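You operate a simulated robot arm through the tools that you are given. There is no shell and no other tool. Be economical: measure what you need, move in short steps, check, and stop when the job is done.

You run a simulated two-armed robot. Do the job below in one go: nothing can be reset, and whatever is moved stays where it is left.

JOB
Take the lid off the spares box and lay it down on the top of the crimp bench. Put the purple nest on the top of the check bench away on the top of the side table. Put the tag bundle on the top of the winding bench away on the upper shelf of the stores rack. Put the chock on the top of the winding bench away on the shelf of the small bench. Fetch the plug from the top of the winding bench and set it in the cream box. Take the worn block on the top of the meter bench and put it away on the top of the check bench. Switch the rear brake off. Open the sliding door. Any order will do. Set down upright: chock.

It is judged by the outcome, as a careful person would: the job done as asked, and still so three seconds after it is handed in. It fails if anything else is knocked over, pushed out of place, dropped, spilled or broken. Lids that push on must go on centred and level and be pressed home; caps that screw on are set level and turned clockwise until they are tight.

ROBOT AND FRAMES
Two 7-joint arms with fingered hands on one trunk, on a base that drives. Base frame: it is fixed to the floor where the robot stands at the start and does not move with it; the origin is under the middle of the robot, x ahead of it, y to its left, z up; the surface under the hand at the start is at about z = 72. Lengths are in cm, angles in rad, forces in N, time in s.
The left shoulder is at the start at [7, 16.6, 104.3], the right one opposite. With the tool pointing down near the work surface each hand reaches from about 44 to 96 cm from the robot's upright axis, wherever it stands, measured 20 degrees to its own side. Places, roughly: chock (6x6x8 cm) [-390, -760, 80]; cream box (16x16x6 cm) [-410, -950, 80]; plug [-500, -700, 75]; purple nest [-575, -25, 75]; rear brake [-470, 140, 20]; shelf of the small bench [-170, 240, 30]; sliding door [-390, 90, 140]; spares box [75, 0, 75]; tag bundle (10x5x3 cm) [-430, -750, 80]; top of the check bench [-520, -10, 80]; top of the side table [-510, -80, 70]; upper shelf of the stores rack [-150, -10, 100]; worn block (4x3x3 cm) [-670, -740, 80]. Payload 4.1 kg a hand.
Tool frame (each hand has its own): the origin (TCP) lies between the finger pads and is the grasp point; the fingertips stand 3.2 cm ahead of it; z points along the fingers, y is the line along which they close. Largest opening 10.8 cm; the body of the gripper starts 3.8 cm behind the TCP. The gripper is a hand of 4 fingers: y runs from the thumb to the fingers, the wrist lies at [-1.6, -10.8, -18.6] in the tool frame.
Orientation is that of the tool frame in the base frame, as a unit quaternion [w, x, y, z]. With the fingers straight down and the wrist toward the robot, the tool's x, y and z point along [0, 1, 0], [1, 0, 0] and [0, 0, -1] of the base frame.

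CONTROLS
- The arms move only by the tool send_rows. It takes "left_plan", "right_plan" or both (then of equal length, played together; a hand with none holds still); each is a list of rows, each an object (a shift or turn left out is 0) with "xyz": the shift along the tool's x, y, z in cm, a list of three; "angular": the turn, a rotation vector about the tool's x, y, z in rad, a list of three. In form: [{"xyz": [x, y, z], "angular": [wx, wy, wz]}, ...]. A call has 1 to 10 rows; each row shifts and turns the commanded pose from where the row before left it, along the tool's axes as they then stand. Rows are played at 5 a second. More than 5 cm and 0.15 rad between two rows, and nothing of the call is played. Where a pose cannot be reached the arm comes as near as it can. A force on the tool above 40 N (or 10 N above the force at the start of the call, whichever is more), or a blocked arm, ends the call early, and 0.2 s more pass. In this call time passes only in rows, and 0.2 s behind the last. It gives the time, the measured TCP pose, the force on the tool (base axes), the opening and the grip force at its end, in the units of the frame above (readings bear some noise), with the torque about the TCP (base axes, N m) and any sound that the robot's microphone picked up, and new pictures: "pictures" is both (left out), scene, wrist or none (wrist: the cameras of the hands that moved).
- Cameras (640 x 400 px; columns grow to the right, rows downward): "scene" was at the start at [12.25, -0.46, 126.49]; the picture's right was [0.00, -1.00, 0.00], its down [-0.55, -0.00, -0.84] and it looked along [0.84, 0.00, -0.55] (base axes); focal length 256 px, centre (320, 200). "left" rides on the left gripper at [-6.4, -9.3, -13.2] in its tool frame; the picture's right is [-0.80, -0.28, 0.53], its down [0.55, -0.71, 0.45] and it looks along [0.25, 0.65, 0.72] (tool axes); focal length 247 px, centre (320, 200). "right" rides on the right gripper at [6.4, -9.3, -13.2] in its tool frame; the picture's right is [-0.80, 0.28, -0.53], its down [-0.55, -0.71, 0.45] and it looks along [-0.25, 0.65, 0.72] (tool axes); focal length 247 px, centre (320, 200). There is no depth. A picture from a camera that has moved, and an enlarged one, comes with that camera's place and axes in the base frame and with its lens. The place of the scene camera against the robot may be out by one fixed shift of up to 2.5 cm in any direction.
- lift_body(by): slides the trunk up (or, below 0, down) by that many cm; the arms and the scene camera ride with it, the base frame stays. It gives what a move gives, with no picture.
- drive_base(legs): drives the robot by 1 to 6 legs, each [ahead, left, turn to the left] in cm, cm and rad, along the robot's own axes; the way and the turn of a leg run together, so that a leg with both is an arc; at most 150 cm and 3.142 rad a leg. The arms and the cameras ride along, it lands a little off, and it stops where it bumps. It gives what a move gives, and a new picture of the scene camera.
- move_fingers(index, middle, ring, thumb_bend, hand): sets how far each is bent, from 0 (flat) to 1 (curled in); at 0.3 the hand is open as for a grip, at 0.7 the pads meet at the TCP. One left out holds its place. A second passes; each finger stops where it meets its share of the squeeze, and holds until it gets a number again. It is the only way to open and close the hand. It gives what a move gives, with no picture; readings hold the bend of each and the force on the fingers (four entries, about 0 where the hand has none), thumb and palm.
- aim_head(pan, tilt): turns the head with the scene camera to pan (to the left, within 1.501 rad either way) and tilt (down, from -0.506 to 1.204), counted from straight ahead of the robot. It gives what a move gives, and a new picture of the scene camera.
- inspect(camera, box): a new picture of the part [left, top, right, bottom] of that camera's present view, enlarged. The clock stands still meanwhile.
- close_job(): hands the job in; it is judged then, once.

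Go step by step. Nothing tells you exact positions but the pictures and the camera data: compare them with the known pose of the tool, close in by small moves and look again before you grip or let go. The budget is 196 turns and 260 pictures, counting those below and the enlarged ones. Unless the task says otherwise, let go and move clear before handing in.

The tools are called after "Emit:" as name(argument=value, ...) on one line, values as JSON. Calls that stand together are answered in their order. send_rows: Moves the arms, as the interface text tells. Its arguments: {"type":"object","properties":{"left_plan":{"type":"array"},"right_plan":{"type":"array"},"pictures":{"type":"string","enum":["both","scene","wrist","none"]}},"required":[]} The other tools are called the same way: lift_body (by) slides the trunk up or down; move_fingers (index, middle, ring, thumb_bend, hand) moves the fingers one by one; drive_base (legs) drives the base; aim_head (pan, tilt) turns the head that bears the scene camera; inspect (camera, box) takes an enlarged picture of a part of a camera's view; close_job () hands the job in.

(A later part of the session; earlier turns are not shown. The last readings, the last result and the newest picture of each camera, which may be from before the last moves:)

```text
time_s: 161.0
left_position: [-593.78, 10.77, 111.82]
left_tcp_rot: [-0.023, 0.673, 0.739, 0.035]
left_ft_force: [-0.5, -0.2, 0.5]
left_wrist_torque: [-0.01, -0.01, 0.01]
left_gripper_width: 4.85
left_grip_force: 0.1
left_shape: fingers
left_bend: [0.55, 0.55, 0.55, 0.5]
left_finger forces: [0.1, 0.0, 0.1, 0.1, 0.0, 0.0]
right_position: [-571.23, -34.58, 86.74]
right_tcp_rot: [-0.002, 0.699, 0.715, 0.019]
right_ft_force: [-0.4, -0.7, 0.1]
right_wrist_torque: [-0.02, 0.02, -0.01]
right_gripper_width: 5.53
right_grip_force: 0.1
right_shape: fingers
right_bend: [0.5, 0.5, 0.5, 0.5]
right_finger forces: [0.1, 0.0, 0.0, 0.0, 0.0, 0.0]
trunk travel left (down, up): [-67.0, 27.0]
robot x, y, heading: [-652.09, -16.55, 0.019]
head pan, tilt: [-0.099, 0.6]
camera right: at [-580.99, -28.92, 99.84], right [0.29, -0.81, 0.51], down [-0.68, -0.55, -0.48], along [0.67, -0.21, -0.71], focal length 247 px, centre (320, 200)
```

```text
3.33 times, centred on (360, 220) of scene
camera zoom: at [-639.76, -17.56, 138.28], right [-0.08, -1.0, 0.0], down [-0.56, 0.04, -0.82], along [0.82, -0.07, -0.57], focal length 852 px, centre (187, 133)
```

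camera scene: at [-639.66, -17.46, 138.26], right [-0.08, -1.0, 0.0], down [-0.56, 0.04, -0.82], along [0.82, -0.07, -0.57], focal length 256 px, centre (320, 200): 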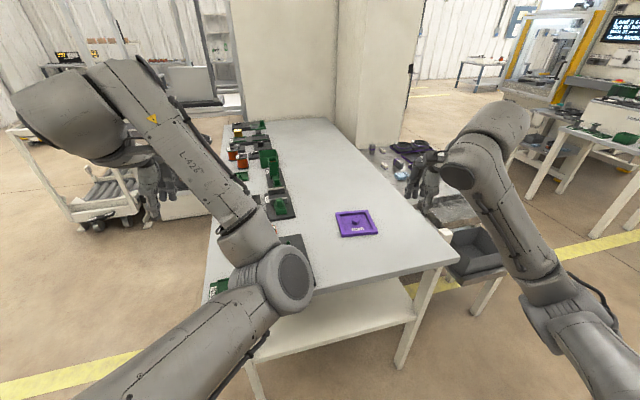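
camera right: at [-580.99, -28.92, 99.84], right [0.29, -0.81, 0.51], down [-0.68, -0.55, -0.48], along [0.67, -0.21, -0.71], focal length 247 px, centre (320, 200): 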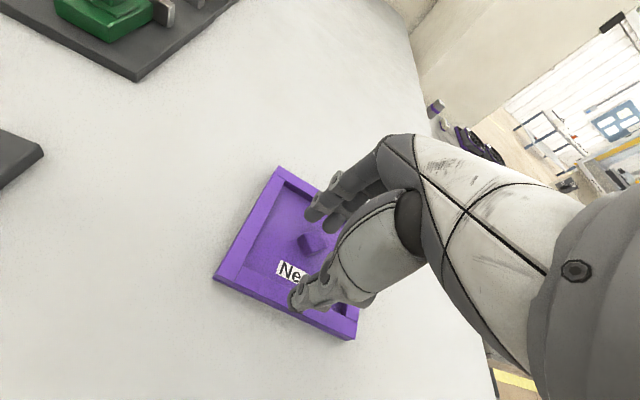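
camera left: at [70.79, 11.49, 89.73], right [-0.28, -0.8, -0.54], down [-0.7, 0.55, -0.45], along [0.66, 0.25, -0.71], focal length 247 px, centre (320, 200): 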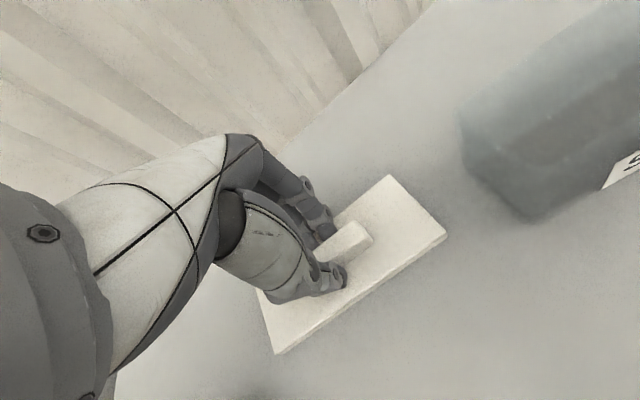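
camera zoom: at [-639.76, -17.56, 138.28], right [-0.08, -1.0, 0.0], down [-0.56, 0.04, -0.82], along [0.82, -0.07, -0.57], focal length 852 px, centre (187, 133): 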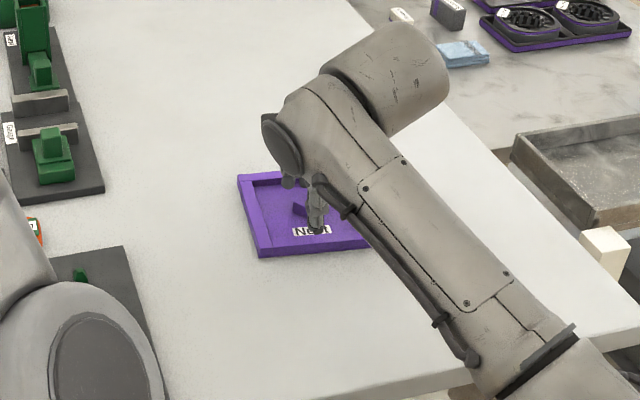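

The near rim centre is at about [-573.3, -36.6], top z≈79. I shift and descend carefully.

Emit:
send_rows(right_plan=[{"xyz": [-2, -2.1, 0]}, {"xyz": [0, 0, 2]}, {"xyz": [0, 0, 1.5]}], pictures="wrist")

Emit:
inspect(camera="right", box=[200, 160, 420, 360])

```text
time_s: 161.7
left_position: [-593.9, 10.82, 112.01]
left_tcp_rot: [-0.022, 0.672, 0.739, 0.036]
left_ft_force: [0.1, -0.9, 0.3]
left_wrist_torque: [0.02, 0.02, -0.01]
left_gripper_width: 4.86
left_grip_force: 0.1
left_shape: fingers
left_bend: [0.55, 0.55, 0.55, 0.5]
left_finger forces: [0.1, 0.1, 0.0, 0.0, 0.0, 0.0]
right_position: [-572.79, -36.35, 85.33]
right_tcp_rot: [0.008, 0.698, 0.715, 0.031]
right_ft_force: [-4.9, 1.2, 21.1]
right_wrist_torque: [0.28, -0.61, 0.14]
right_gripper_width: 5.11
right_grip_force: 10.8
right_shape: fingers
right_bend: [0.53, 0.5, 0.5, 0.5]
right_finger forces: [21.7, 0.0, 0.0, 0.0, 0.1, 0.1]
trunk travel left (down, up): [-67.0, 27.0]
robot x, y, heading: [-651.89, -16.43, 0.016]
head pan, tilt: [-0.099, 0.6]
stopped in row 3 (right hand): the force on the tool passed its limit at 46 N (the readings are from after the stop); the commanded pose is now the measured one
camera right: at [-582.93, -30.79, 98.23], right [0.27, -0.81, 0.52], down [-0.67, -0.55, -0.5], along [0.69, -0.21, -0.69], focal length 247 px, centre (320, 200)
```

right: 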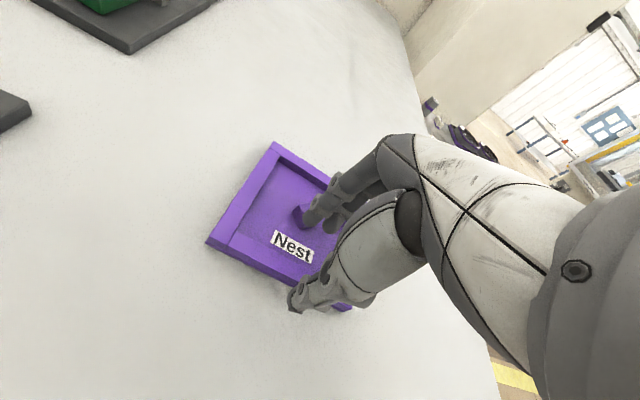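

```text
2.00 times, centred on (310, 260) of right
camera zoom: at [-582.93, -30.79, 98.23], right [0.27, -0.81, 0.52], down [-0.67, -0.55, -0.5], along [0.69, -0.21, -0.69], focal length 494 px, centre (340, 80)
```

zoom: 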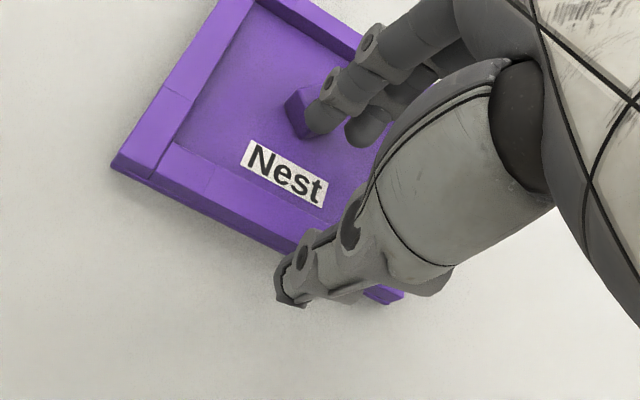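

The index finger touched the boss. I'll lift, close the fingers a bit more, shift back slightly, and descend again.

Emit:
send_rows(right_plan=[{"xyz": [0, -0.5, -2], "angular": [0.02, 0, 0]}], pictures="none")

Emit:
move_fingers(hand="right", index=0.59, middle=0.59, ring=0.59, thumb_bend=0.53)

Emit:
send_rows(right_plan=[{"xyz": [0, 0, 1.5]}, {"xyz": [0, 0, 1]}, {"xyz": [0, 0, 1]}], pictures="wrist")

Emit:
inspect(camera="right", box=[200, 160, 420, 360])

```text
time_s: 162.1
left_position: [-593.84, 10.86, 111.93]
left_tcp_rot: [-0.023, 0.672, 0.739, 0.036]
left_ft_force: [-0.4, 0.4, 0.0]
left_wrist_torque: [0.02, 0.0, 0.0]
left_gripper_width: 4.86
left_grip_force: 0.1
left_shape: fingers
left_bend: [0.55, 0.55, 0.55, 0.5]
left_finger forces: [0.1, 0.0, 0.1, 0.0, 0.0, 0.0]
right_position: [-573.5, -36.83, 86.81]
right_tcp_rot: [-0.004, 0.699, 0.715, 0.019]
right_ft_force: [0.6, -0.4, -0.2]
right_wrist_torque: [-0.03, -0.02, -0.03]
right_gripper_width: 5.52
right_grip_force: 0.1
right_shape: fingers
right_bend: [0.5, 0.5, 0.5, 0.5]
right_finger forces: [0.0, 0.0, 0.0, 0.1, 0.0, 0.0]
trunk travel left (down, up): [-67.0, 27.0]
robot x, y, heading: [-652.08, -16.35, 0.017]
head pan, tilt: [-0.099, 0.6]
```

```text
time_s: 163.1
left_position: [-593.87, 10.76, 111.85]
left_tcp_rot: [-0.023, 0.672, 0.739, 0.036]
left_ft_force: [0.0, -0.1, -0.4]
left_wrist_torque: [-0.01, -0.02, 0.0]
left_gripper_width: 4.89
left_grip_force: 0.0
left_shape: fingers
left_bend: [0.55, 0.55, 0.55, 0.5]
left_finger forces: [0.0, 0.0, 0.0, 0.1, 0.0, 0.1]
right_position: [-573.47, -36.79, 86.9]
right_tcp_rot: [-0.002, 0.699, 0.715, 0.02]
right_ft_force: [0.6, -0.8, 0.0]
right_wrist_torque: [0.01, 0.01, -0.01]
right_gripper_width: 4.01
right_grip_force: 0.2
right_shape: fingers
right_bend: [0.59, 0.59, 0.59, 0.53]
right_finger forces: [0.0, 0.1, 0.1, 0.0, 0.1, 0.0]
trunk travel left (down, up): [-67.0, 27.0]
robot x, y, heading: [-651.98, -16.25, 0.016]
head pan, tilt: [-0.099, 0.6]
```

```text
time_s: 163.9
left_position: [-594.15, 10.77, 112.17]
left_tcp_rot: [-0.022, 0.672, 0.739, 0.037]
left_ft_force: [0.3, -0.9, 0.7]
left_wrist_torque: [-0.02, -0.05, 0.0]
left_gripper_width: 4.89
left_grip_force: 0.1
left_shape: fingers
left_bend: [0.55, 0.55, 0.55, 0.5]
left_finger forces: [0.0, 0.1, 0.0, 0.0, 0.0, 0.0]
right_position: [-573.48, -36.63, 83.71]
right_tcp_rot: [0.002, 0.699, 0.715, 0.023]
right_ft_force: [3.9, -2.8, 17.2]
right_wrist_torque: [-0.25, -0.54, -0.02]
right_gripper_width: 4.08
right_grip_force: 9.0
right_shape: fingers
right_bend: [0.58, 0.57, 0.59, 0.53]
right_finger forces: [3.8, 14.2, 0.0, 0.0, 0.1, 0.1]
trunk travel left (down, up): [-67.0, 27.0]
robot x, y, heading: [-651.89, -16.59, 0.018]
head pan, tilt: [-0.099, 0.6]
camera right: at [-583.34, -30.84, 96.94], right [0.28, -0.81, 0.52], down [-0.68, -0.55, -0.49], along [0.68, -0.21, -0.7], focal length 247 px, centre (320, 200)
```

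right: 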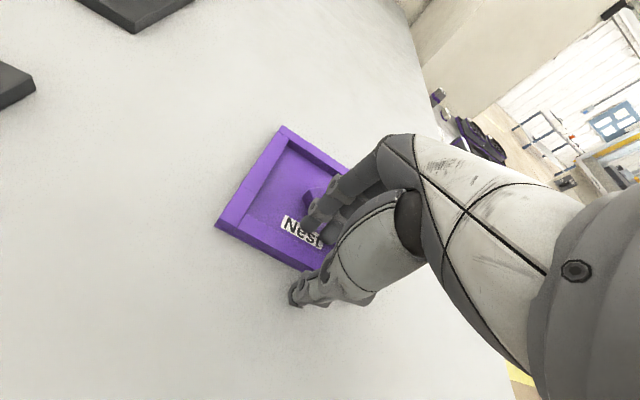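

```text
2.00 times, centred on (310, 260) of right
camera zoom: at [-583.34, -30.84, 96.94], right [0.28, -0.81, 0.52], down [-0.68, -0.55, -0.49], along [0.68, -0.21, -0.7], focal length 494 px, centre (340, 80)
```

zoom: 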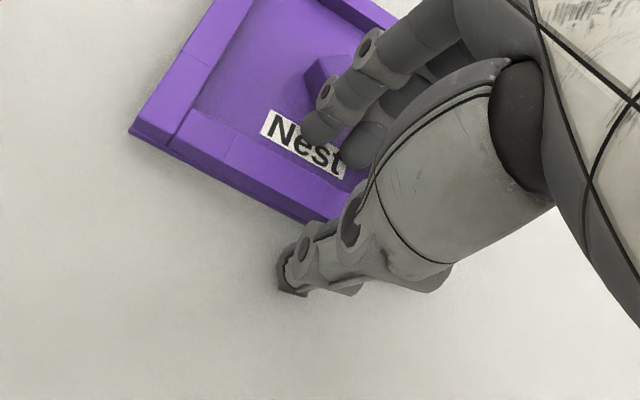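

Fingers rest on the nest's floor inside the rim with the thumb outside. Ease up and close.

Emit:
send_rows(right_plan=[{"xyz": [0, 0, -0.5]}], pictures="none")

Emit:
move_fingers(hand="right", index=0.8, middle=0.8, ring=0.8, thumb_bend=0.8)

Emit:
send_rows(right_plan=[{"xyz": [0, 0, -1]}, {"xyz": [0, 0, -2]}, {"xyz": [0, 0, -3]}], pictures="wrist")

```text
time_s: 164.3
left_position: [-593.91, 10.8, 111.97]
left_tcp_rot: [-0.023, 0.672, 0.739, 0.036]
left_ft_force: [0.7, 0.4, -0.3]
left_wrist_torque: [0.01, 0.03, 0.01]
left_gripper_width: 4.88
left_grip_force: 0.0
left_shape: fingers
left_bend: [0.55, 0.55, 0.55, 0.5]
left_finger forces: [0.1, 0.1, 0.0, 0.0, 0.0, 0.1]
right_position: [-573.36, -36.49, 83.89]
right_tcp_rot: [-0.002, 0.699, 0.715, 0.02]
right_ft_force: [1.8, -1.8, 10.1]
right_wrist_torque: [-0.17, -0.34, -0.03]
right_gripper_width: 4.04
right_grip_force: 5.3
right_shape: fingers
right_bend: [0.58, 0.58, 0.59, 0.53]
right_finger forces: [0.9, 10.2, 0.1, 0.0, 0.1, 0.0]
trunk travel left (down, up): [-67.0, 27.0]
robot x, y, heading: [-652.12, -16.68, 0.02]
head pan, tilt: [-0.099, 0.6]
```

```text
time_s: 165.3
left_position: [-593.95, 10.75, 111.83]
left_tcp_rot: [-0.022, 0.672, 0.739, 0.035]
left_ft_force: [0.2, -0.3, -0.4]
left_wrist_torque: [-0.02, 0.0, -0.02]
left_gripper_width: 4.87
left_grip_force: 0.0
left_shape: fingers
left_bend: [0.55, 0.55, 0.55, 0.5]
left_finger forces: [0.0, 0.0, 0.0, 0.0, 0.0, 0.0]
right_position: [-573.4, -36.67, 83.86]
right_tcp_rot: [-0.003, 0.699, 0.715, 0.02]
right_ft_force: [-0.1, -0.2, 0.0]
right_wrist_torque: [-0.02, 0.01, 0.01]
right_gripper_width: 1.1
right_grip_force: 17.6
right_shape: fingers
right_bend: [0.73, 0.74, 0.8, 0.66]
right_finger forces: [8.7, 8.6, 0.0, 0.1, 17.6, 0.1]
trunk travel left (down, up): [-67.0, 27.0]
robot x, y, heading: [-652.03, -16.58, 0.021]
head pan, tilt: [-0.099, 0.6]
```

```text
time_s: 166.1
left_position: [-593.83, 10.72, 111.92]
left_tcp_rot: [-0.022, 0.672, 0.739, 0.036]
left_ft_force: [-0.8, 0.5, 0.1]
left_wrist_torque: [0.04, 0.0, 0.0]
left_gripper_width: 4.87
left_grip_force: 0.1
left_shape: fingers
left_bend: [0.55, 0.55, 0.55, 0.5]
left_finger forces: [0.0, 0.0, 0.1, 0.0, 0.0, 0.2]
right_position: [-573.43, -36.79, 89.83]
right_tcp_rot: [-0.002, 0.699, 0.715, 0.02]
right_ft_force: [1.1, 1.1, 0.8]
right_wrist_torque: [0.01, 0.01, 0.0]
right_gripper_width: 0.0
right_grip_force: 0.2
right_shape: fingers
right_bend: [0.73, 0.76, 0.8, 0.73]
right_finger forces: [0.0, 0.0, 0.1, 0.1, 0.1, 0.0]
trunk travel left (down, up): [-67.0, 27.0]
robot x, y, heading: [-652.08, -16.44, 0.013]
head pan, tilt: [-0.099, 0.6]
camera right: at [-583.21, -30.95, 103.0], right [0.29, -0.81, 0.51], down [-0.68, -0.55, -0.48], along [0.67, -0.21, -0.71], focal length 247 px, centre (320, 200)
```

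right: 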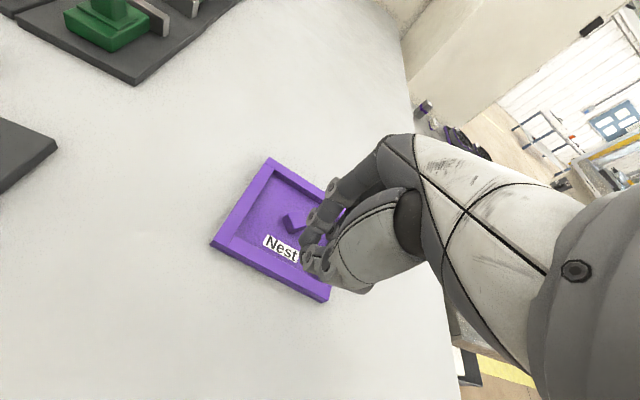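

It slipped off: the curl lifted the tips. I'll pre-close to a narrow gap so the tips reach lower on the rim, re-align and descend.

Emit:
move_fingers(hand="right", index=0.65, middle=0.65, ring=0.65, thumb_bend=0.58)

Emit:
send_rows(right_plan=[{"xyz": [0.6, 1.0, 2]}, {"xyz": [0, 0, 2]}], pictures="wrist")

Emit:
inspect(camera="right", box=[200, 160, 420, 360])

```text
time_s: 167.1
left_position: [-593.86, 10.7, 112.06]
left_tcp_rot: [-0.023, 0.672, 0.739, 0.036]
left_ft_force: [-1.1, -0.3, 0.9]
left_wrist_torque: [0.02, -0.03, 0.0]
left_gripper_width: 4.88
left_grip_force: 0.1
left_shape: fingers
left_bend: [0.55, 0.55, 0.55, 0.5]
left_finger forces: [0.0, 0.0, 0.1, 0.0, 0.0, 0.0]
right_position: [-573.3, -36.73, 89.83]
right_tcp_rot: [-0.002, 0.698, 0.715, 0.02]
right_ft_force: [-0.5, -0.2, 0.0]
right_wrist_torque: [0.03, 0.04, -0.02]
right_gripper_width: 2.57
right_grip_force: 0.0
right_shape: fingers
right_bend: [0.65, 0.65, 0.65, 0.57]
right_finger forces: [0.0, 0.0, 0.0, 0.0, 0.1, 0.0]
trunk travel left (down, up): [-67.0, 27.0]
robot x, y, heading: [-652.19, -16.51, 0.014]
head pan, tilt: [-0.099, 0.6]
```

```text
time_s: 167.7
left_position: [-593.86, 10.7, 111.96]
left_tcp_rot: [-0.023, 0.672, 0.739, 0.037]
left_ft_force: [0.2, 0.2, 0.0]
left_wrist_torque: [0.0, 0.02, 0.0]
left_gripper_width: 4.85
left_grip_force: 0.1
left_shape: fingers
left_bend: [0.55, 0.55, 0.55, 0.5]
left_finger forces: [0.0, 0.1, 0.0, 0.0, 0.1, 0.0]
right_position: [-572.36, -36.09, 85.81]
right_tcp_rot: [-0.001, 0.7, 0.714, 0.02]
right_ft_force: [0.2, 0.3, -0.1]
right_wrist_torque: [-0.01, 0.02, -0.03]
right_gripper_width: 2.58
right_grip_force: 0.0
right_shape: fingers
right_bend: [0.65, 0.65, 0.65, 0.57]
right_finger forces: [0.1, 0.1, 0.0, 0.0, 0.1, 0.1]
trunk travel left (down, up): [-67.0, 27.0]
robot x, y, heading: [-651.83, -16.76, 0.018]
head pan, tilt: [-0.099, 0.6]
camera right: at [-582.11, -30.23, 99.03], right [0.29, -0.81, 0.51], down [-0.68, -0.55, -0.48], along [0.67, -0.21, -0.71], focal length 247 px, centre (320, 200)
```

right: 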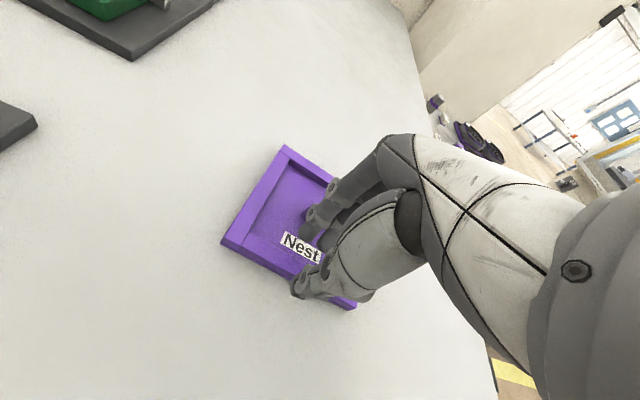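

```text
2.00 times, centred on (310, 260) of right
camera zoom: at [-582.11, -30.23, 99.03], right [0.29, -0.81, 0.51], down [-0.68, -0.55, -0.48], along [0.67, -0.21, -0.71], focal length 494 px, centre (340, 80)
```

zoom: 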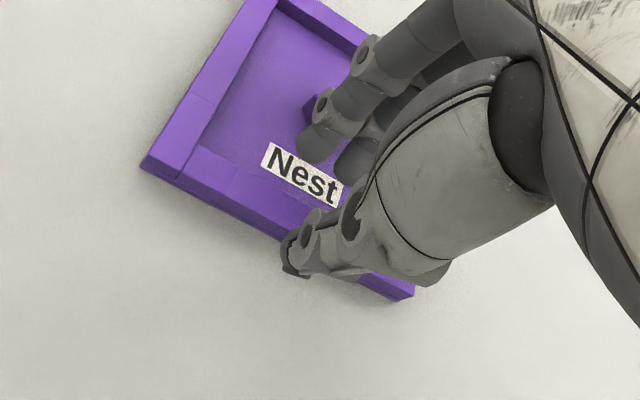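

Straddling the rim; descend to contact.

Emit:
send_rows(right_plan=[{"xyz": [0, 0, 1.2]}, {"xyz": [0, 0, 0.8]}, {"xyz": [0, 0, 0.6]}, {"xyz": [0, 0, 0.6]}], pictures="wrist")

Emit:
inspect(camera="right", box=[200, 160, 420, 360])

```text
time_s: 168.9
left_position: [-593.83, 10.66, 112.01]
left_tcp_rot: [-0.022, 0.672, 0.739, 0.035]
left_ft_force: [0.3, -0.4, 0.4]
left_wrist_torque: [-0.02, 0.05, 0.03]
left_gripper_width: 4.88
left_grip_force: 0.1
left_shape: fingers
left_bend: [0.55, 0.55, 0.55, 0.5]
left_finger forces: [0.0, 0.0, 0.0, 0.0, 0.0, 0.0]
right_position: [-571.89, -35.86, 83.69]
right_tcp_rot: [0.005, 0.697, 0.716, 0.028]
right_ft_force: [-2.7, 0.6, 21.1]
right_wrist_torque: [0.06, 0.06, -0.01]
right_gripper_width: 2.33
right_grip_force: 10.4
right_shape: fingers
right_bend: [0.68, 0.67, 0.65, 0.57]
right_finger forces: [13.1, 3.7, 0.1, 0.0, 4.2, 0.0]
trunk travel left (down, up): [-67.0, 27.0]
robot x, y, heading: [-651.92, -16.12, 0.019]
head pan, tilt: [-0.099, 0.6]
stopped in row 4 (right hand): the force on the tool passed its limit at 42 N (the readings are from after the stop); the commanded pose is now the measured one
camera right: at [-581.97, -30.08, 96.64], right [0.28, -0.81, 0.52], down [-0.67, -0.55, -0.5], along [0.69, -0.21, -0.69], focal length 247 px, centre (320, 200)
```

right: 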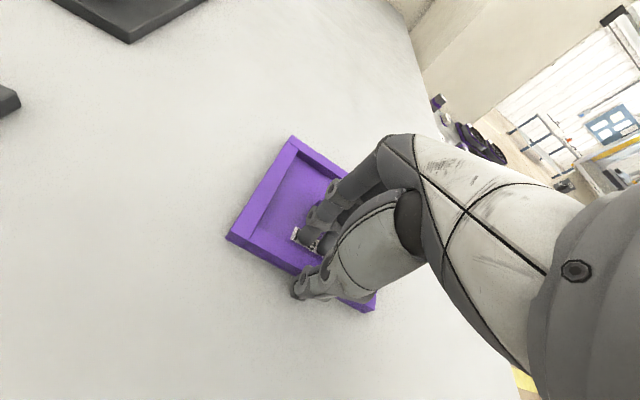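

```text
2.00 times, centred on (310, 260) of right
camera zoom: at [-581.97, -30.08, 96.64], right [0.28, -0.81, 0.52], down [-0.67, -0.55, -0.5], along [0.69, -0.21, -0.69], focal length 494 px, centre (340, 80)
```

zoom: 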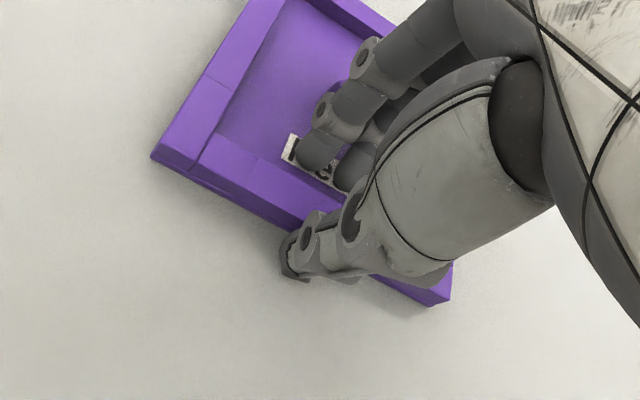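

Contact suggests the bench top is ~80, so the rim sits ~1.5 cm nearer; the thumb is on the rim. Lift, shift back, retry.

Emit:
send_rows(right_plan=[{"xyz": [0, -0.8, -1.5], "angular": [0.02, 0, 0]}, {"xyz": [0, -0.8, 0]}, {"xyz": [0, 0, 0.8]}, {"xyz": [0, 0, 0.6]}, {"xyz": [0, 0, 0.6]}], pictures="wrist")

Emit:
inspect(camera="right", box=[200, 160, 420, 360])

```text
time_s: 170.2
left_position: [-593.8, 10.64, 111.94]
left_tcp_rot: [-0.023, 0.672, 0.739, 0.035]
left_ft_force: [0.2, 0.4, 0.1]
left_wrist_torque: [-0.01, 0.03, 0.01]
left_gripper_width: 4.86
left_grip_force: 0.0
left_shape: fingers
left_bend: [0.55, 0.55, 0.55, 0.5]
left_finger forces: [0.1, 0.0, 0.0, 0.0, 0.0, 0.0]
right_position: [-573.13, -35.91, 83.73]
right_tcp_rot: [0.002, 0.699, 0.715, 0.025]
right_ft_force: [-0.7, 0.3, 20.7]
right_wrist_torque: [0.06, -0.22, 0.01]
right_gripper_width: 2.29
right_grip_force: 9.4
right_shape: fingers
right_bend: [0.67, 0.67, 0.65, 0.57]
right_finger forces: [16.6, 3.7, 0.0, 0.0, 0.0, 0.0]
trunk travel left (down, up): [-67.0, 27.0]
robot x, y, heading: [-652.05, -16.47, 0.023]
head pan, tilt: [-0.099, 0.6]
stopped in row 5 (right hand): the force on the tool passed its limit at 42 N (the readings are from after the stop); the commanded pose is now the measured one
camera right: at [-583.24, -30.11, 96.71], right [0.28, -0.81, 0.52], down [-0.67, -0.55, -0.49], along [0.68, -0.21, -0.7], focal length 247 px, centre (320, 200)
```

right: 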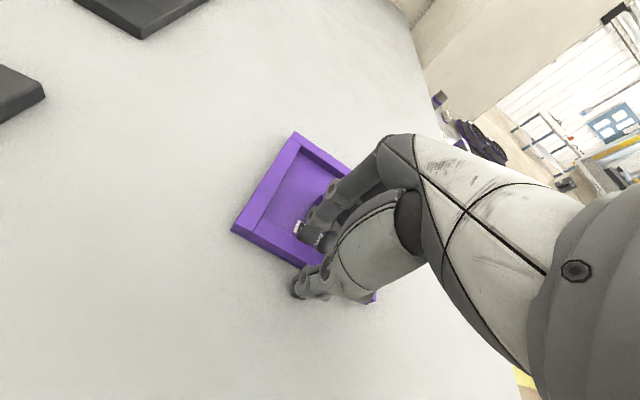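

```text
2.00 times, centred on (310, 260) of right
camera zoom: at [-583.24, -30.11, 96.71], right [0.28, -0.81, 0.52], down [-0.67, -0.55, -0.49], along [0.68, -0.21, -0.7], focal length 494 px, centre (340, 80)
```

zoom: 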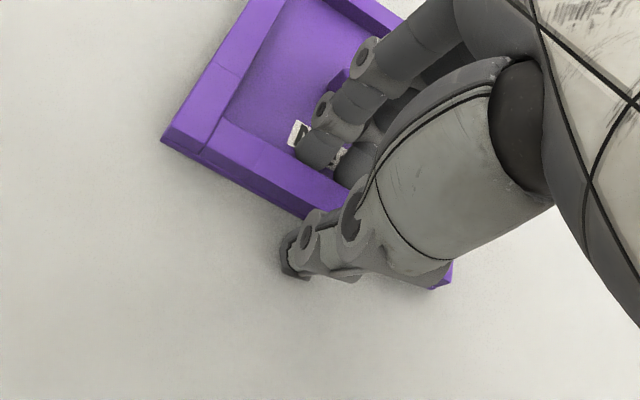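

Thumb is now outside, fingers inside. Close while keeping the slight downward pressure.

Emit:
move_fingers(hand="right", index=0.85, middle=0.85, ring=0.85, thumb_bend=0.85)

Emit:
inspect(camera="right", box=[200, 160, 420, 360])

```text
time_s: 171.2
left_position: [-594.04, 10.73, 112.01]
left_tcp_rot: [-0.022, 0.673, 0.739, 0.037]
left_ft_force: [0.1, -0.5, -0.7]
left_wrist_torque: [-0.01, 0.01, -0.04]
left_gripper_width: 4.89
left_grip_force: 0.1
left_shape: fingers
left_bend: [0.55, 0.55, 0.55, 0.5]
left_finger forces: [0.0, 0.0, 0.1, 0.0, 0.0, 0.0]
right_position: [-573.51, -36.01, 83.5]
right_tcp_rot: [0.002, 0.699, 0.715, 0.023]
right_ft_force: [-2.5, 0.1, 15.6]
right_wrist_torque: [0.09, 0.49, -0.04]
right_gripper_width: 1.14
right_grip_force: 26.2
right_shape: fingers
right_bend: [0.74, 0.75, 0.85, 0.67]
right_finger forces: [9.2, 9.0, 0.0, 0.0, 34.0, 0.1]
trunk travel left (down, up): [-67.0, 27.0]
robot x, y, heading: [-652.35, -16.31, 0.019]
head pan, tilt: [-0.099, 0.6]
```

```text
2.00 times, centred on (310, 260) of right
camera zoom: at [-583.46, -30.14, 96.57], right [0.28, -0.81, 0.52], down [-0.68, -0.55, -0.49], along [0.68, -0.21, -0.7], focal length 494 px, centre (340, 80)
```

zoom: 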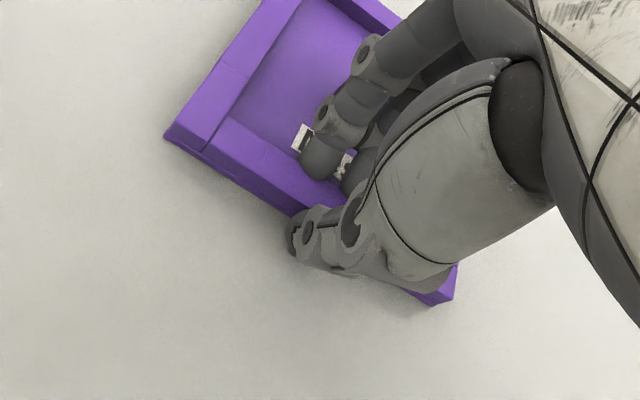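

Grip width 1.1 cm matches the rim. Lift gently.

Emit:
send_rows(right_plan=[{"xyz": [0, 0, -0.6]}, {"xyz": [0, 0, -0.6]}, {"xyz": [0, 0, -1]}, {"xyz": [0, 0, -2]}], pictures="wrist")

```text
time_s: 172.2
left_position: [-593.77, 10.78, 111.98]
left_tcp_rot: [-0.023, 0.673, 0.739, 0.036]
left_ft_force: [0.4, -0.6, -0.7]
left_wrist_torque: [-0.02, 0.01, -0.01]
left_gripper_width: 4.85
left_grip_force: 0.0
left_shape: fingers
left_bend: [0.55, 0.55, 0.55, 0.5]
left_finger forces: [0.0, 0.1, 0.1, 0.1, 0.0, 0.1]
right_position: [-573.46, -36.16, 87.4]
right_tcp_rot: [0.0, 0.699, 0.715, 0.022]
right_ft_force: [-0.1, -0.1, -0.5]
right_wrist_torque: [-0.01, -0.03, -0.02]
right_gripper_width: 0.82
right_grip_force: 16.8
right_shape: fingers
right_bend: [0.74, 0.74, 0.85, 0.69]
right_finger forces: [9.4, 9.2, 0.1, 0.0, 14.7, 0.1]
trunk travel left (down, up): [-67.0, 27.0]
robot x, y, heading: [-651.89, -16.61, 0.016]
head pan, tilt: [-0.099, 0.6]
camera right: at [-583.42, -30.4, 100.63], right [0.29, -0.81, 0.52], down [-0.68, -0.55, -0.49], along [0.68, -0.21, -0.7], focal length 247 px, centre (320, 200)
```

right: 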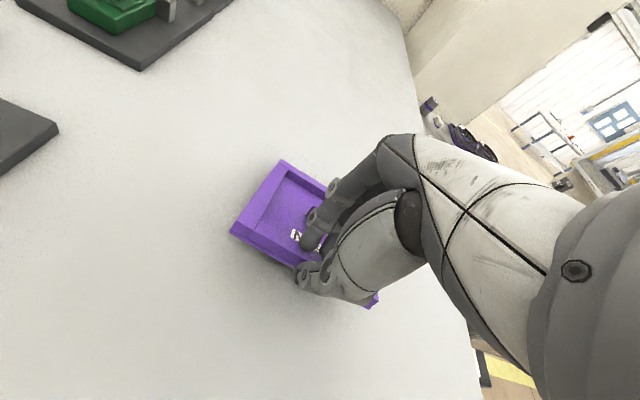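

The nest is lifted, drooping a bit. I'll raise it a little further and check that the grip holds.

Emit:
move_fingers(hand="right", index=1.0, middle=1.0, thumb_bend=1.0)

Emit:
send_rows(right_plan=[{"xyz": [0, 0, -1]}, {"xyz": [0, 0, -2]}, {"xyz": [0, 0, -2]}, {"xyz": [0, 0, -1]}], pictures="both")

```text
time_s: 173.2
left_position: [-593.84, 10.75, 111.93]
left_tcp_rot: [-0.022, 0.673, 0.739, 0.036]
left_ft_force: [-1.4, 0.6, -0.4]
left_wrist_torque: [-0.01, 0.02, 0.02]
left_gripper_width: 4.85
left_grip_force: 0.2
left_shape: fingers
left_bend: [0.55, 0.55, 0.55, 0.5]
left_finger forces: [0.0, 0.0, 0.0, 0.0, 0.0, 0.0]
right_position: [-573.47, -36.23, 87.5]
right_tcp_rot: [0.0, 0.699, 0.715, 0.022]
right_ft_force: [-0.2, -0.4, 0.5]
right_wrist_torque: [-0.01, -0.01, -0.02]
right_gripper_width: 0.24
right_grip_force: 0.0
right_shape: fingers
right_bend: [1.0, 1.0, 0.85, 0.94]
right_finger forces: [0.0, 0.0, 0.0, 0.0, 0.1, 0.1]
trunk travel left (down, up): [-67.0, 27.0]
robot x, y, heading: [-651.96, -16.46, 0.016]
head pan, tilt: [-0.099, 0.6]
```

```text
time_s: 174.2
left_position: [-593.84, 10.69, 111.91]
left_tcp_rot: [-0.022, 0.672, 0.739, 0.036]
left_ft_force: [-0.4, -0.5, -0.2]
left_wrist_torque: [0.0, -0.01, 0.02]
left_gripper_width: 4.88
left_grip_force: 0.1
left_shape: fingers
left_bend: [0.55, 0.55, 0.55, 0.5]
left_finger forces: [0.1, 0.1, 0.1, 0.0, 0.0, 0.0]
right_position: [-573.78, -36.43, 93.6]
right_tcp_rot: [0.0, 0.698, 0.715, 0.021]
right_ft_force: [1.1, -0.5, -0.5]
right_wrist_torque: [-0.04, 0.0, -0.02]
right_gripper_width: 0.23
right_grip_force: 0.1
right_shape: fingers
right_bend: [1.0, 1.0, 0.85, 0.94]
right_finger forces: [0.0, 0.0, 0.0, 0.0, 0.0, 0.0]
trunk travel left (down, up): [-67.0, 27.0]
robot x, y, heading: [-652.05, -16.51, 0.022]
head pan, tilt: [-0.099, 0.6]
camera scene: at [-639.81, -17.61, 138.28], right [-0.08, -1.0, 0.0], down [-0.56, 0.05, -0.82], along [0.82, -0.07, -0.57], focal length 256 px, centre (320, 200)
camera right: at [-583.66, -30.6, 106.65], right [0.29, -0.81, 0.52], down [-0.68, -0.55, -0.49], along [0.68, -0.21, -0.7], focal length 247 px, centre (320, 200)
```

scene: 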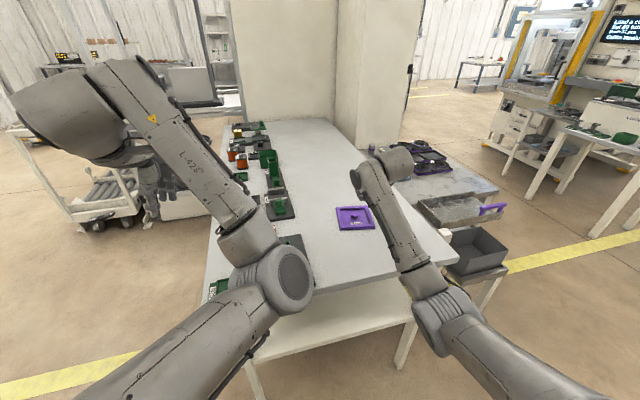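
right: 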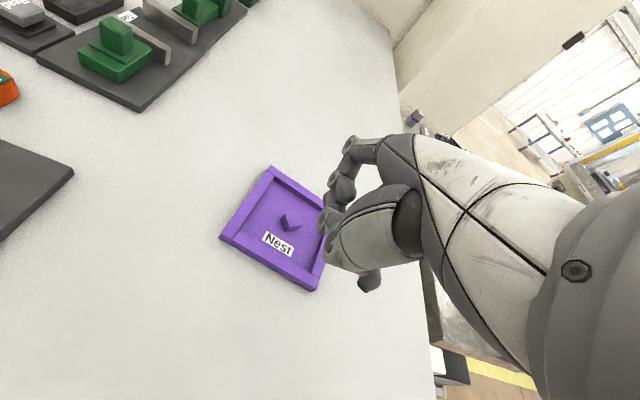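

Re-squeezing lost the hold, and the nest settled back on the bench. Gripping the central boss would keep it level; let me view the boss closely.

Emit:
inspect(camera="right", box=[210, 155, 340, 300])

Emit:
inspect(camera="scene", box=[325, 190, 385, 240])

```text
2.76 times, centred on (275, 228) of right
camera zoom: at [-583.66, -30.6, 106.65], right [0.29, -0.81, 0.52], down [-0.68, -0.55, -0.49], along [0.68, -0.21, -0.7], focal length 681 px, centre (444, 124)
```

zoom: 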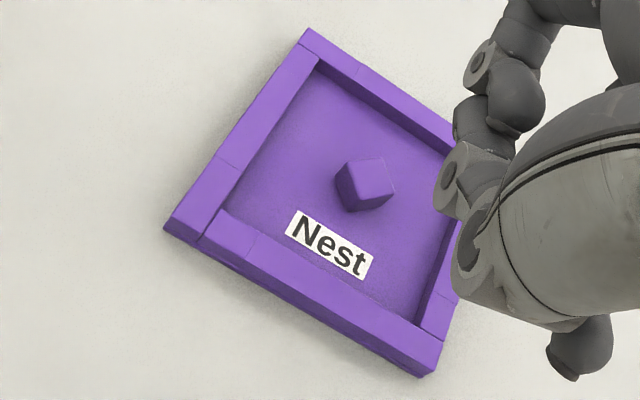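

```text
8.00 times, centred on (355, 215) of scene
camera zoom: at [-639.81, -17.61, 138.28], right [-0.08, -1.0, 0.0], down [-0.56, 0.05, -0.82], along [0.82, -0.07, -0.57], focal length 2046 px, centre (40, 80)
```

zoom: 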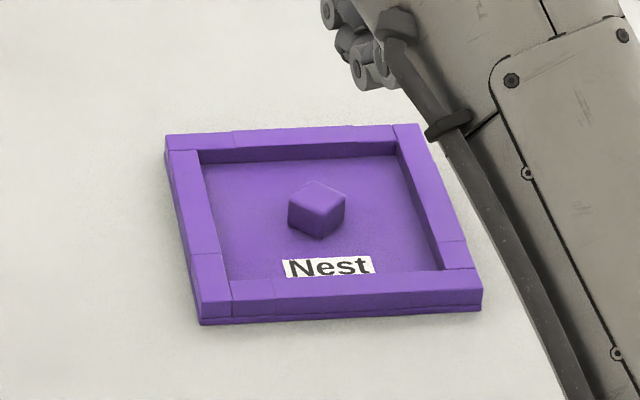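

The boss is a ~1.7 cm cube turned 45°, at about [-565.4, -35.5, top 82]. I'll open, yaw the hand 45° and hover over it.

Emit:
move_fingers(hand="right", index=0.6, middle=0.6, ring=0.3, thumb_bend=0.57)

Emit:
send_rows(right_plan=[{"xyz": [0.3, 4, 0]}, {"xyz": [0.6, 4.4, 0]}, {"angular": [0, 0, -0.13]}, {"angular": [0, 0, -0.13]}, {"angular": [0, 0, -0.13]}, {"angular": [0, 0, -0.13]}, {"angular": [0, 0, -0.13]}, {"angular": [0, 0, -0.13]}, {"xyz": [0, 0, 4]}], pictures="wrist")

Emit:
inspect(camera="right", box=[200, 140, 440, 360])

```text
time_s: 175.2
left_position: [-593.74, 10.87, 111.77]
left_tcp_rot: [-0.023, 0.672, 0.739, 0.035]
left_ft_force: [-0.3, -0.8, -0.4]
left_wrist_torque: [0.0, -0.01, -0.03]
left_gripper_width: 4.85
left_grip_force: 0.1
left_shape: fingers
left_bend: [0.55, 0.55, 0.55, 0.5]
left_finger forces: [0.0, 0.0, 0.0, 0.0, 0.0, 0.0]
right_position: [-573.74, -36.35, 93.52]
right_tcp_rot: [-0.001, 0.699, 0.715, 0.022]
right_ft_force: [-0.3, -0.1, -0.2]
right_wrist_torque: [0.0, 0.0, 0.0]
right_gripper_width: 3.38
right_grip_force: 0.1
right_shape: fingers
right_bend: [0.6, 0.6, 0.3, 0.56]
right_finger forces: [0.0, 0.0, 0.0, 0.1, 0.0, 0.0]
trunk travel left (down, up): [-67.0, 27.0]
robot x, y, heading: [-652.16, -16.42, 0.019]
head pan, tilt: [-0.099, 0.6]
```

```text
time_s: 177.2
left_position: [-593.67, 10.74, 111.9]
left_tcp_rot: [-0.024, 0.672, 0.739, 0.036]
left_ft_force: [0.7, 0.1, 0.2]
left_wrist_torque: [0.0, -0.03, 0.0]
left_gripper_width: 4.88
left_grip_force: 0.1
left_shape: fingers
left_bend: [0.55, 0.55, 0.55, 0.5]
left_finger forces: [0.0, 0.0, 0.1, 0.0, 0.1, 0.0]
right_position: [-565.16, -35.33, 89.74]
right_tcp_rot: [0.008, 0.373, 0.927, 0.02]
right_ft_force: [0.5, -1.0, 0.1]
right_wrist_torque: [0.01, 0.03, -0.01]
right_gripper_width: 3.41
right_grip_force: 0.1
right_shape: fingers
right_bend: [0.6, 0.6, 0.3, 0.56]
right_finger forces: [0.0, 0.0, 0.1, 0.0, 0.1, 0.0]
trunk travel left (down, up): [-67.0, 27.0]
robot x, y, heading: [-652.06, -16.37, 0.021]
head pan, tilt: [-0.099, 0.6]
camera right: at [-576.65, -37.9, 102.55], right [0.75, -0.37, 0.54], down [-0.08, -0.87, -0.48], along [0.65, 0.32, -0.69], focal length 247 px, centre (320, 200)
```

right: 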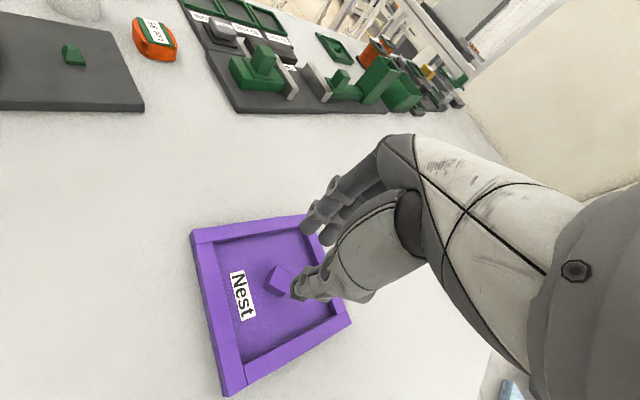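

```text
1.82 times, centred on (320, 250) of right
camera zoom: at [-576.65, -37.9, 102.55], right [0.75, -0.37, 0.54], down [-0.08, -0.87, -0.48], along [0.65, 0.32, -0.69], focal length 449 px, centre (320, 109)
```

zoom: 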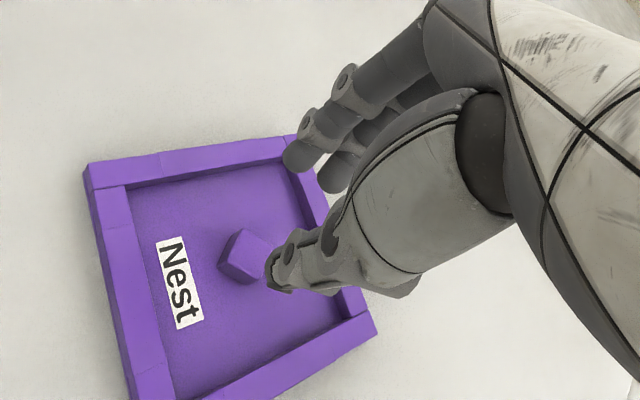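

Aligned within ~10°. I'll fine-rotate and descend around the boss.

Emit:
send_rows(right_plan=[{"xyz": [-0.2, -0.2, 1], "angular": [0, 0, 0.13]}, {"xyz": [0, 0, 2]}, {"xyz": [0, 0, 1.2]}, {"xyz": [0, 0, 0.8]}, {"xyz": [0, 0, 0.6]}, {"xyz": [0, 0, 0.5]}], pictures="wrist")

Emit:
inspect(camera="right", box=[200, 140, 440, 360])

```text
time_s: 178.6
left_position: [-593.97, 10.71, 112.21]
left_tcp_rot: [-0.022, 0.672, 0.739, 0.036]
left_ft_force: [0.9, -0.4, -0.9]
left_wrist_torque: [-0.04, -0.01, -0.01]
left_gripper_width: 4.87
left_grip_force: 0.0
left_shape: fingers
left_bend: [0.55, 0.55, 0.55, 0.5]
left_finger forces: [0.1, 0.1, 0.0, 0.1, 0.1, 0.1]
right_position: [-565.07, -35.08, 83.99]
right_tcp_rot: [0.009, 0.433, 0.901, 0.022]
right_ft_force: [1.7, -0.7, 13.7]
right_wrist_torque: [-0.27, 0.27, 0.04]
right_gripper_width: 3.39
right_grip_force: 7.0
right_shape: fingers
right_bend: [0.6, 0.6, 0.3, 0.56]
right_finger forces: [0.0, 0.1, 0.0, 0.0, 13.5, 0.0]
trunk travel left (down, up): [-67.0, 27.0]
robot x, y, heading: [-652.06, -16.61, 0.019]
head pan, tilt: [-0.099, 0.6]
camera right: at [-576.85, -36.3, 96.84], right [0.7, -0.46, 0.54], down [-0.19, -0.85, -0.48], along [0.69, 0.23, -0.69], focal length 247 px, centre (320, 200)
```

right: 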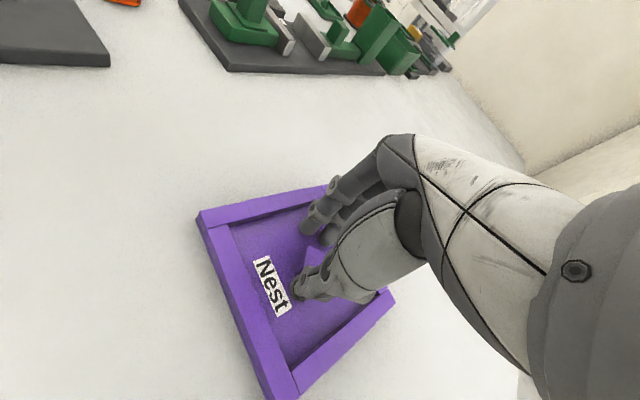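

```text
1.82 times, centred on (320, 250) of right
camera zoom: at [-576.85, -36.3, 96.84], right [0.7, -0.46, 0.54], down [-0.19, -0.85, -0.48], along [0.69, 0.23, -0.69], focal length 449 px, centre (320, 109)
```

zoom: 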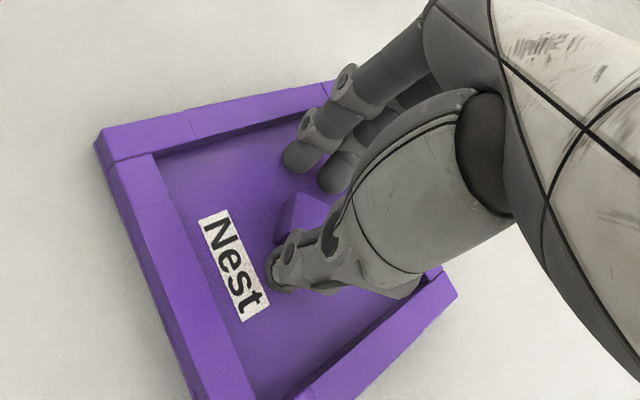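

Boss lies between thumb and fingers. Close.

Emit:
move_fingers(hand="right", index=0.78, middle=0.78, thumb_bend=0.75)

Emit:
inspect(camera="right", box=[200, 140, 440, 360])

```text
time_s: 179.6
left_position: [-593.96, 10.7, 112.06]
left_tcp_rot: [-0.022, 0.673, 0.739, 0.036]
left_ft_force: [0.1, 0.1, 0.1]
left_wrist_torque: [0.03, -0.01, -0.02]
left_gripper_width: 4.91
left_grip_force: 0.1
left_shape: fingers
left_bend: [0.55, 0.55, 0.55, 0.5]
left_finger forces: [0.0, 0.1, 0.1, 0.0, 0.0, 0.0]
right_position: [-565.19, -35.21, 83.91]
right_tcp_rot: [0.009, 0.433, 0.901, 0.022]
right_ft_force: [2.0, -4.9, 19.8]
right_wrist_torque: [-0.63, 0.52, 0.22]
right_gripper_width: 1.69
right_grip_force: 23.8
right_shape: fingers
right_bend: [0.72, 0.68, 0.3, 0.63]
right_finger forces: [6.0, 8.1, 0.0, 0.0, 34.6, 0.0]
trunk travel left (down, up): [-67.0, 27.0]
robot x, y, heading: [-652.03, -16.34, 0.02]
head pan, tilt: [-0.099, 0.6]
```

```text
1.82 times, centred on (320, 250) of right
camera zoom: at [-576.91, -36.34, 96.78], right [0.7, -0.46, 0.54], down [-0.19, -0.85, -0.48], along [0.69, 0.23, -0.69], focal length 449 px, centre (320, 109)
```

zoom: 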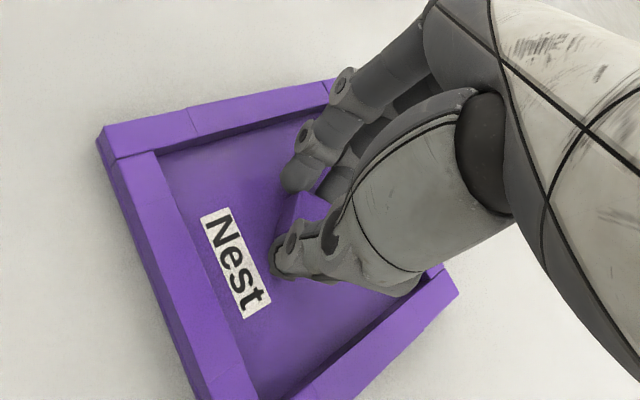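

Gripped the boss at 1.7 cm width. Lift gently and watch.

Emit:
send_rows(right_plan=[{"xyz": [0, 0, -0.5]}, {"xyz": [0, 0, -0.5]}, {"xyz": [0, 0, -1]}, {"xyz": [0, 0, -1]}], pictures="wrist")

```text
time_s: 180.6
left_position: [-593.85, 10.76, 111.85]
left_tcp_rot: [-0.025, 0.673, 0.738, 0.036]
left_ft_force: [0.0, 0.9, 0.0]
left_wrist_torque: [-0.03, 0.0, -0.01]
left_gripper_width: 4.87
left_grip_force: 0.1
left_shape: fingers
left_bend: [0.55, 0.55, 0.55, 0.5]
left_finger forces: [0.0, 0.0, 0.0, 0.0, 0.0, 0.0]
right_position: [-565.1, -35.32, 86.56]
right_tcp_rot: [0.008, 0.433, 0.901, 0.021]
right_ft_force: [-0.2, -0.2, -1.7]
right_wrist_torque: [-0.01, 0.0, -0.01]
right_gripper_width: 1.66
right_grip_force: 15.0
right_shape: fingers
right_bend: [0.72, 0.67, 0.3, 0.63]
right_finger forces: [6.8, 7.7, 0.0, 0.0, 15.2, 0.0]
trunk travel left (down, up): [-67.0, 27.0]
robot x, y, heading: [-651.96, -16.73, 0.02]
head pan, tilt: [-0.099, 0.6]
camera right: at [-576.85, -36.57, 99.38], right [0.7, -0.46, 0.54], down [-0.19, -0.85, -0.48], along [0.68, 0.23, -0.69], focal length 247 px, centre (320, 200)
```

right: 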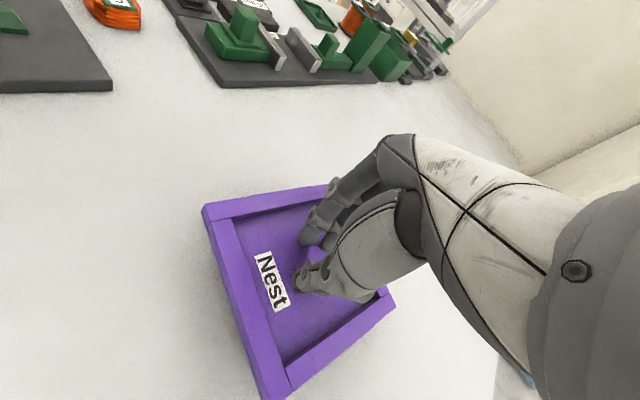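

It hangs level and firm. Raise it and take a good look at the side table.

Emit:
send_rows(right_plan=[{"xyz": [0, 0, -2]}, {"xyz": [0, 0, -3]}, {"xyz": [0, 0, -3]}, {"xyz": [0, 0, -2]}], pictures="none")

Emit:
aim_head(pan=-0.55, tilt=0.45)

Emit:
inspect(camera="scene", box=[100, 80, 400, 270])

```text
time_s: 181.6
left_position: [-593.74, 10.67, 111.95]
left_tcp_rot: [-0.022, 0.673, 0.739, 0.036]
left_ft_force: [0.0, 0.3, -0.3]
left_wrist_torque: [0.0, 0.02, -0.01]
left_gripper_width: 4.87
left_grip_force: 0.0
left_shape: fingers
left_bend: [0.55, 0.55, 0.55, 0.5]
left_finger forces: [0.1, 0.0, 0.0, 0.0, 0.0, 0.0]
right_position: [-565.43, -35.59, 96.62]
right_tcp_rot: [0.006, 0.434, 0.901, 0.02]
right_ft_force: [0.5, -0.8, -2.2]
right_wrist_torque: [-0.02, 0.02, 0.02]
right_gripper_width: 1.65
right_grip_force: 15.1
right_shape: fingers
right_bend: [0.72, 0.67, 0.3, 0.63]
right_finger forces: [6.8, 7.6, 0.0, 0.0, 15.1, 0.1]
trunk travel left (down, up): [-67.0, 27.0]
robot x, y, heading: [-651.78, -16.54, 0.02]
head pan, tilt: [-0.099, 0.6]
```

```text
time_s: 182.5
left_position: [-593.63, 10.71, 111.8]
left_tcp_rot: [-0.023, 0.673, 0.738, 0.035]
left_ft_force: [-1.0, 0.0, -0.4]
left_wrist_torque: [-0.05, 0.01, 0.02]
left_gripper_width: 4.86
left_grip_force: 0.0
left_shape: fingers
left_bend: [0.55, 0.55, 0.55, 0.5]
left_finger forces: [0.1, 0.0, 0.1, 0.1, 0.0, 0.1]
right_position: [-565.32, -35.55, 96.55]
right_tcp_rot: [0.007, 0.433, 0.901, 0.021]
right_ft_force: [-1.0, -0.7, -1.9]
right_wrist_torque: [0.0, 0.0, 0.02]
right_gripper_width: 1.65
right_grip_force: 14.6
right_shape: fingers
right_bend: [0.72, 0.67, 0.3, 0.63]
right_finger forces: [6.9, 7.7, 0.0, 0.0, 15.1, 0.0]
trunk travel left (down, up): [-67.0, 27.0]
robot x, y, heading: [-651.83, -16.35, 0.019]
head pan, tilt: [-0.55, 0.45]
camera scene: at [-640.65, -21.56, 139.63], right [-0.51, -0.86, 0.0], down [-0.38, 0.22, -0.9], along [0.78, -0.46, -0.44], focal length 256 px, centre (320, 200)
```

scene: 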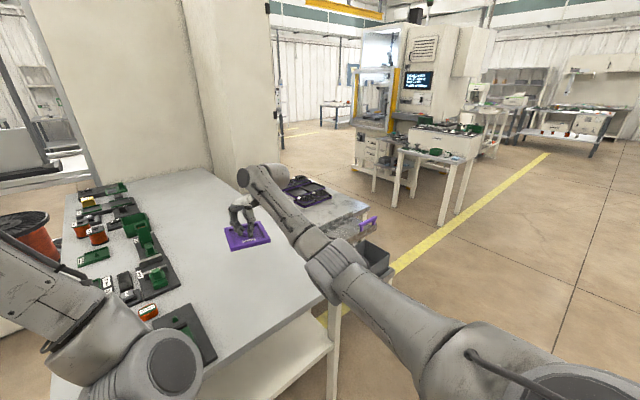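

```text
2.11 times, centred on (250, 175) of scene
camera zoom: at [-640.65, -21.56, 139.63], right [-0.51, -0.86, 0.0], down [-0.38, 0.22, -0.9], along [0.78, -0.46, -0.44], focal length 538 px, centre (467, 253)
```

zoom: 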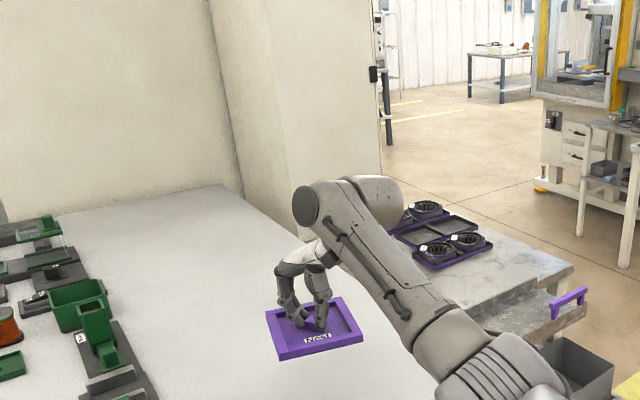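

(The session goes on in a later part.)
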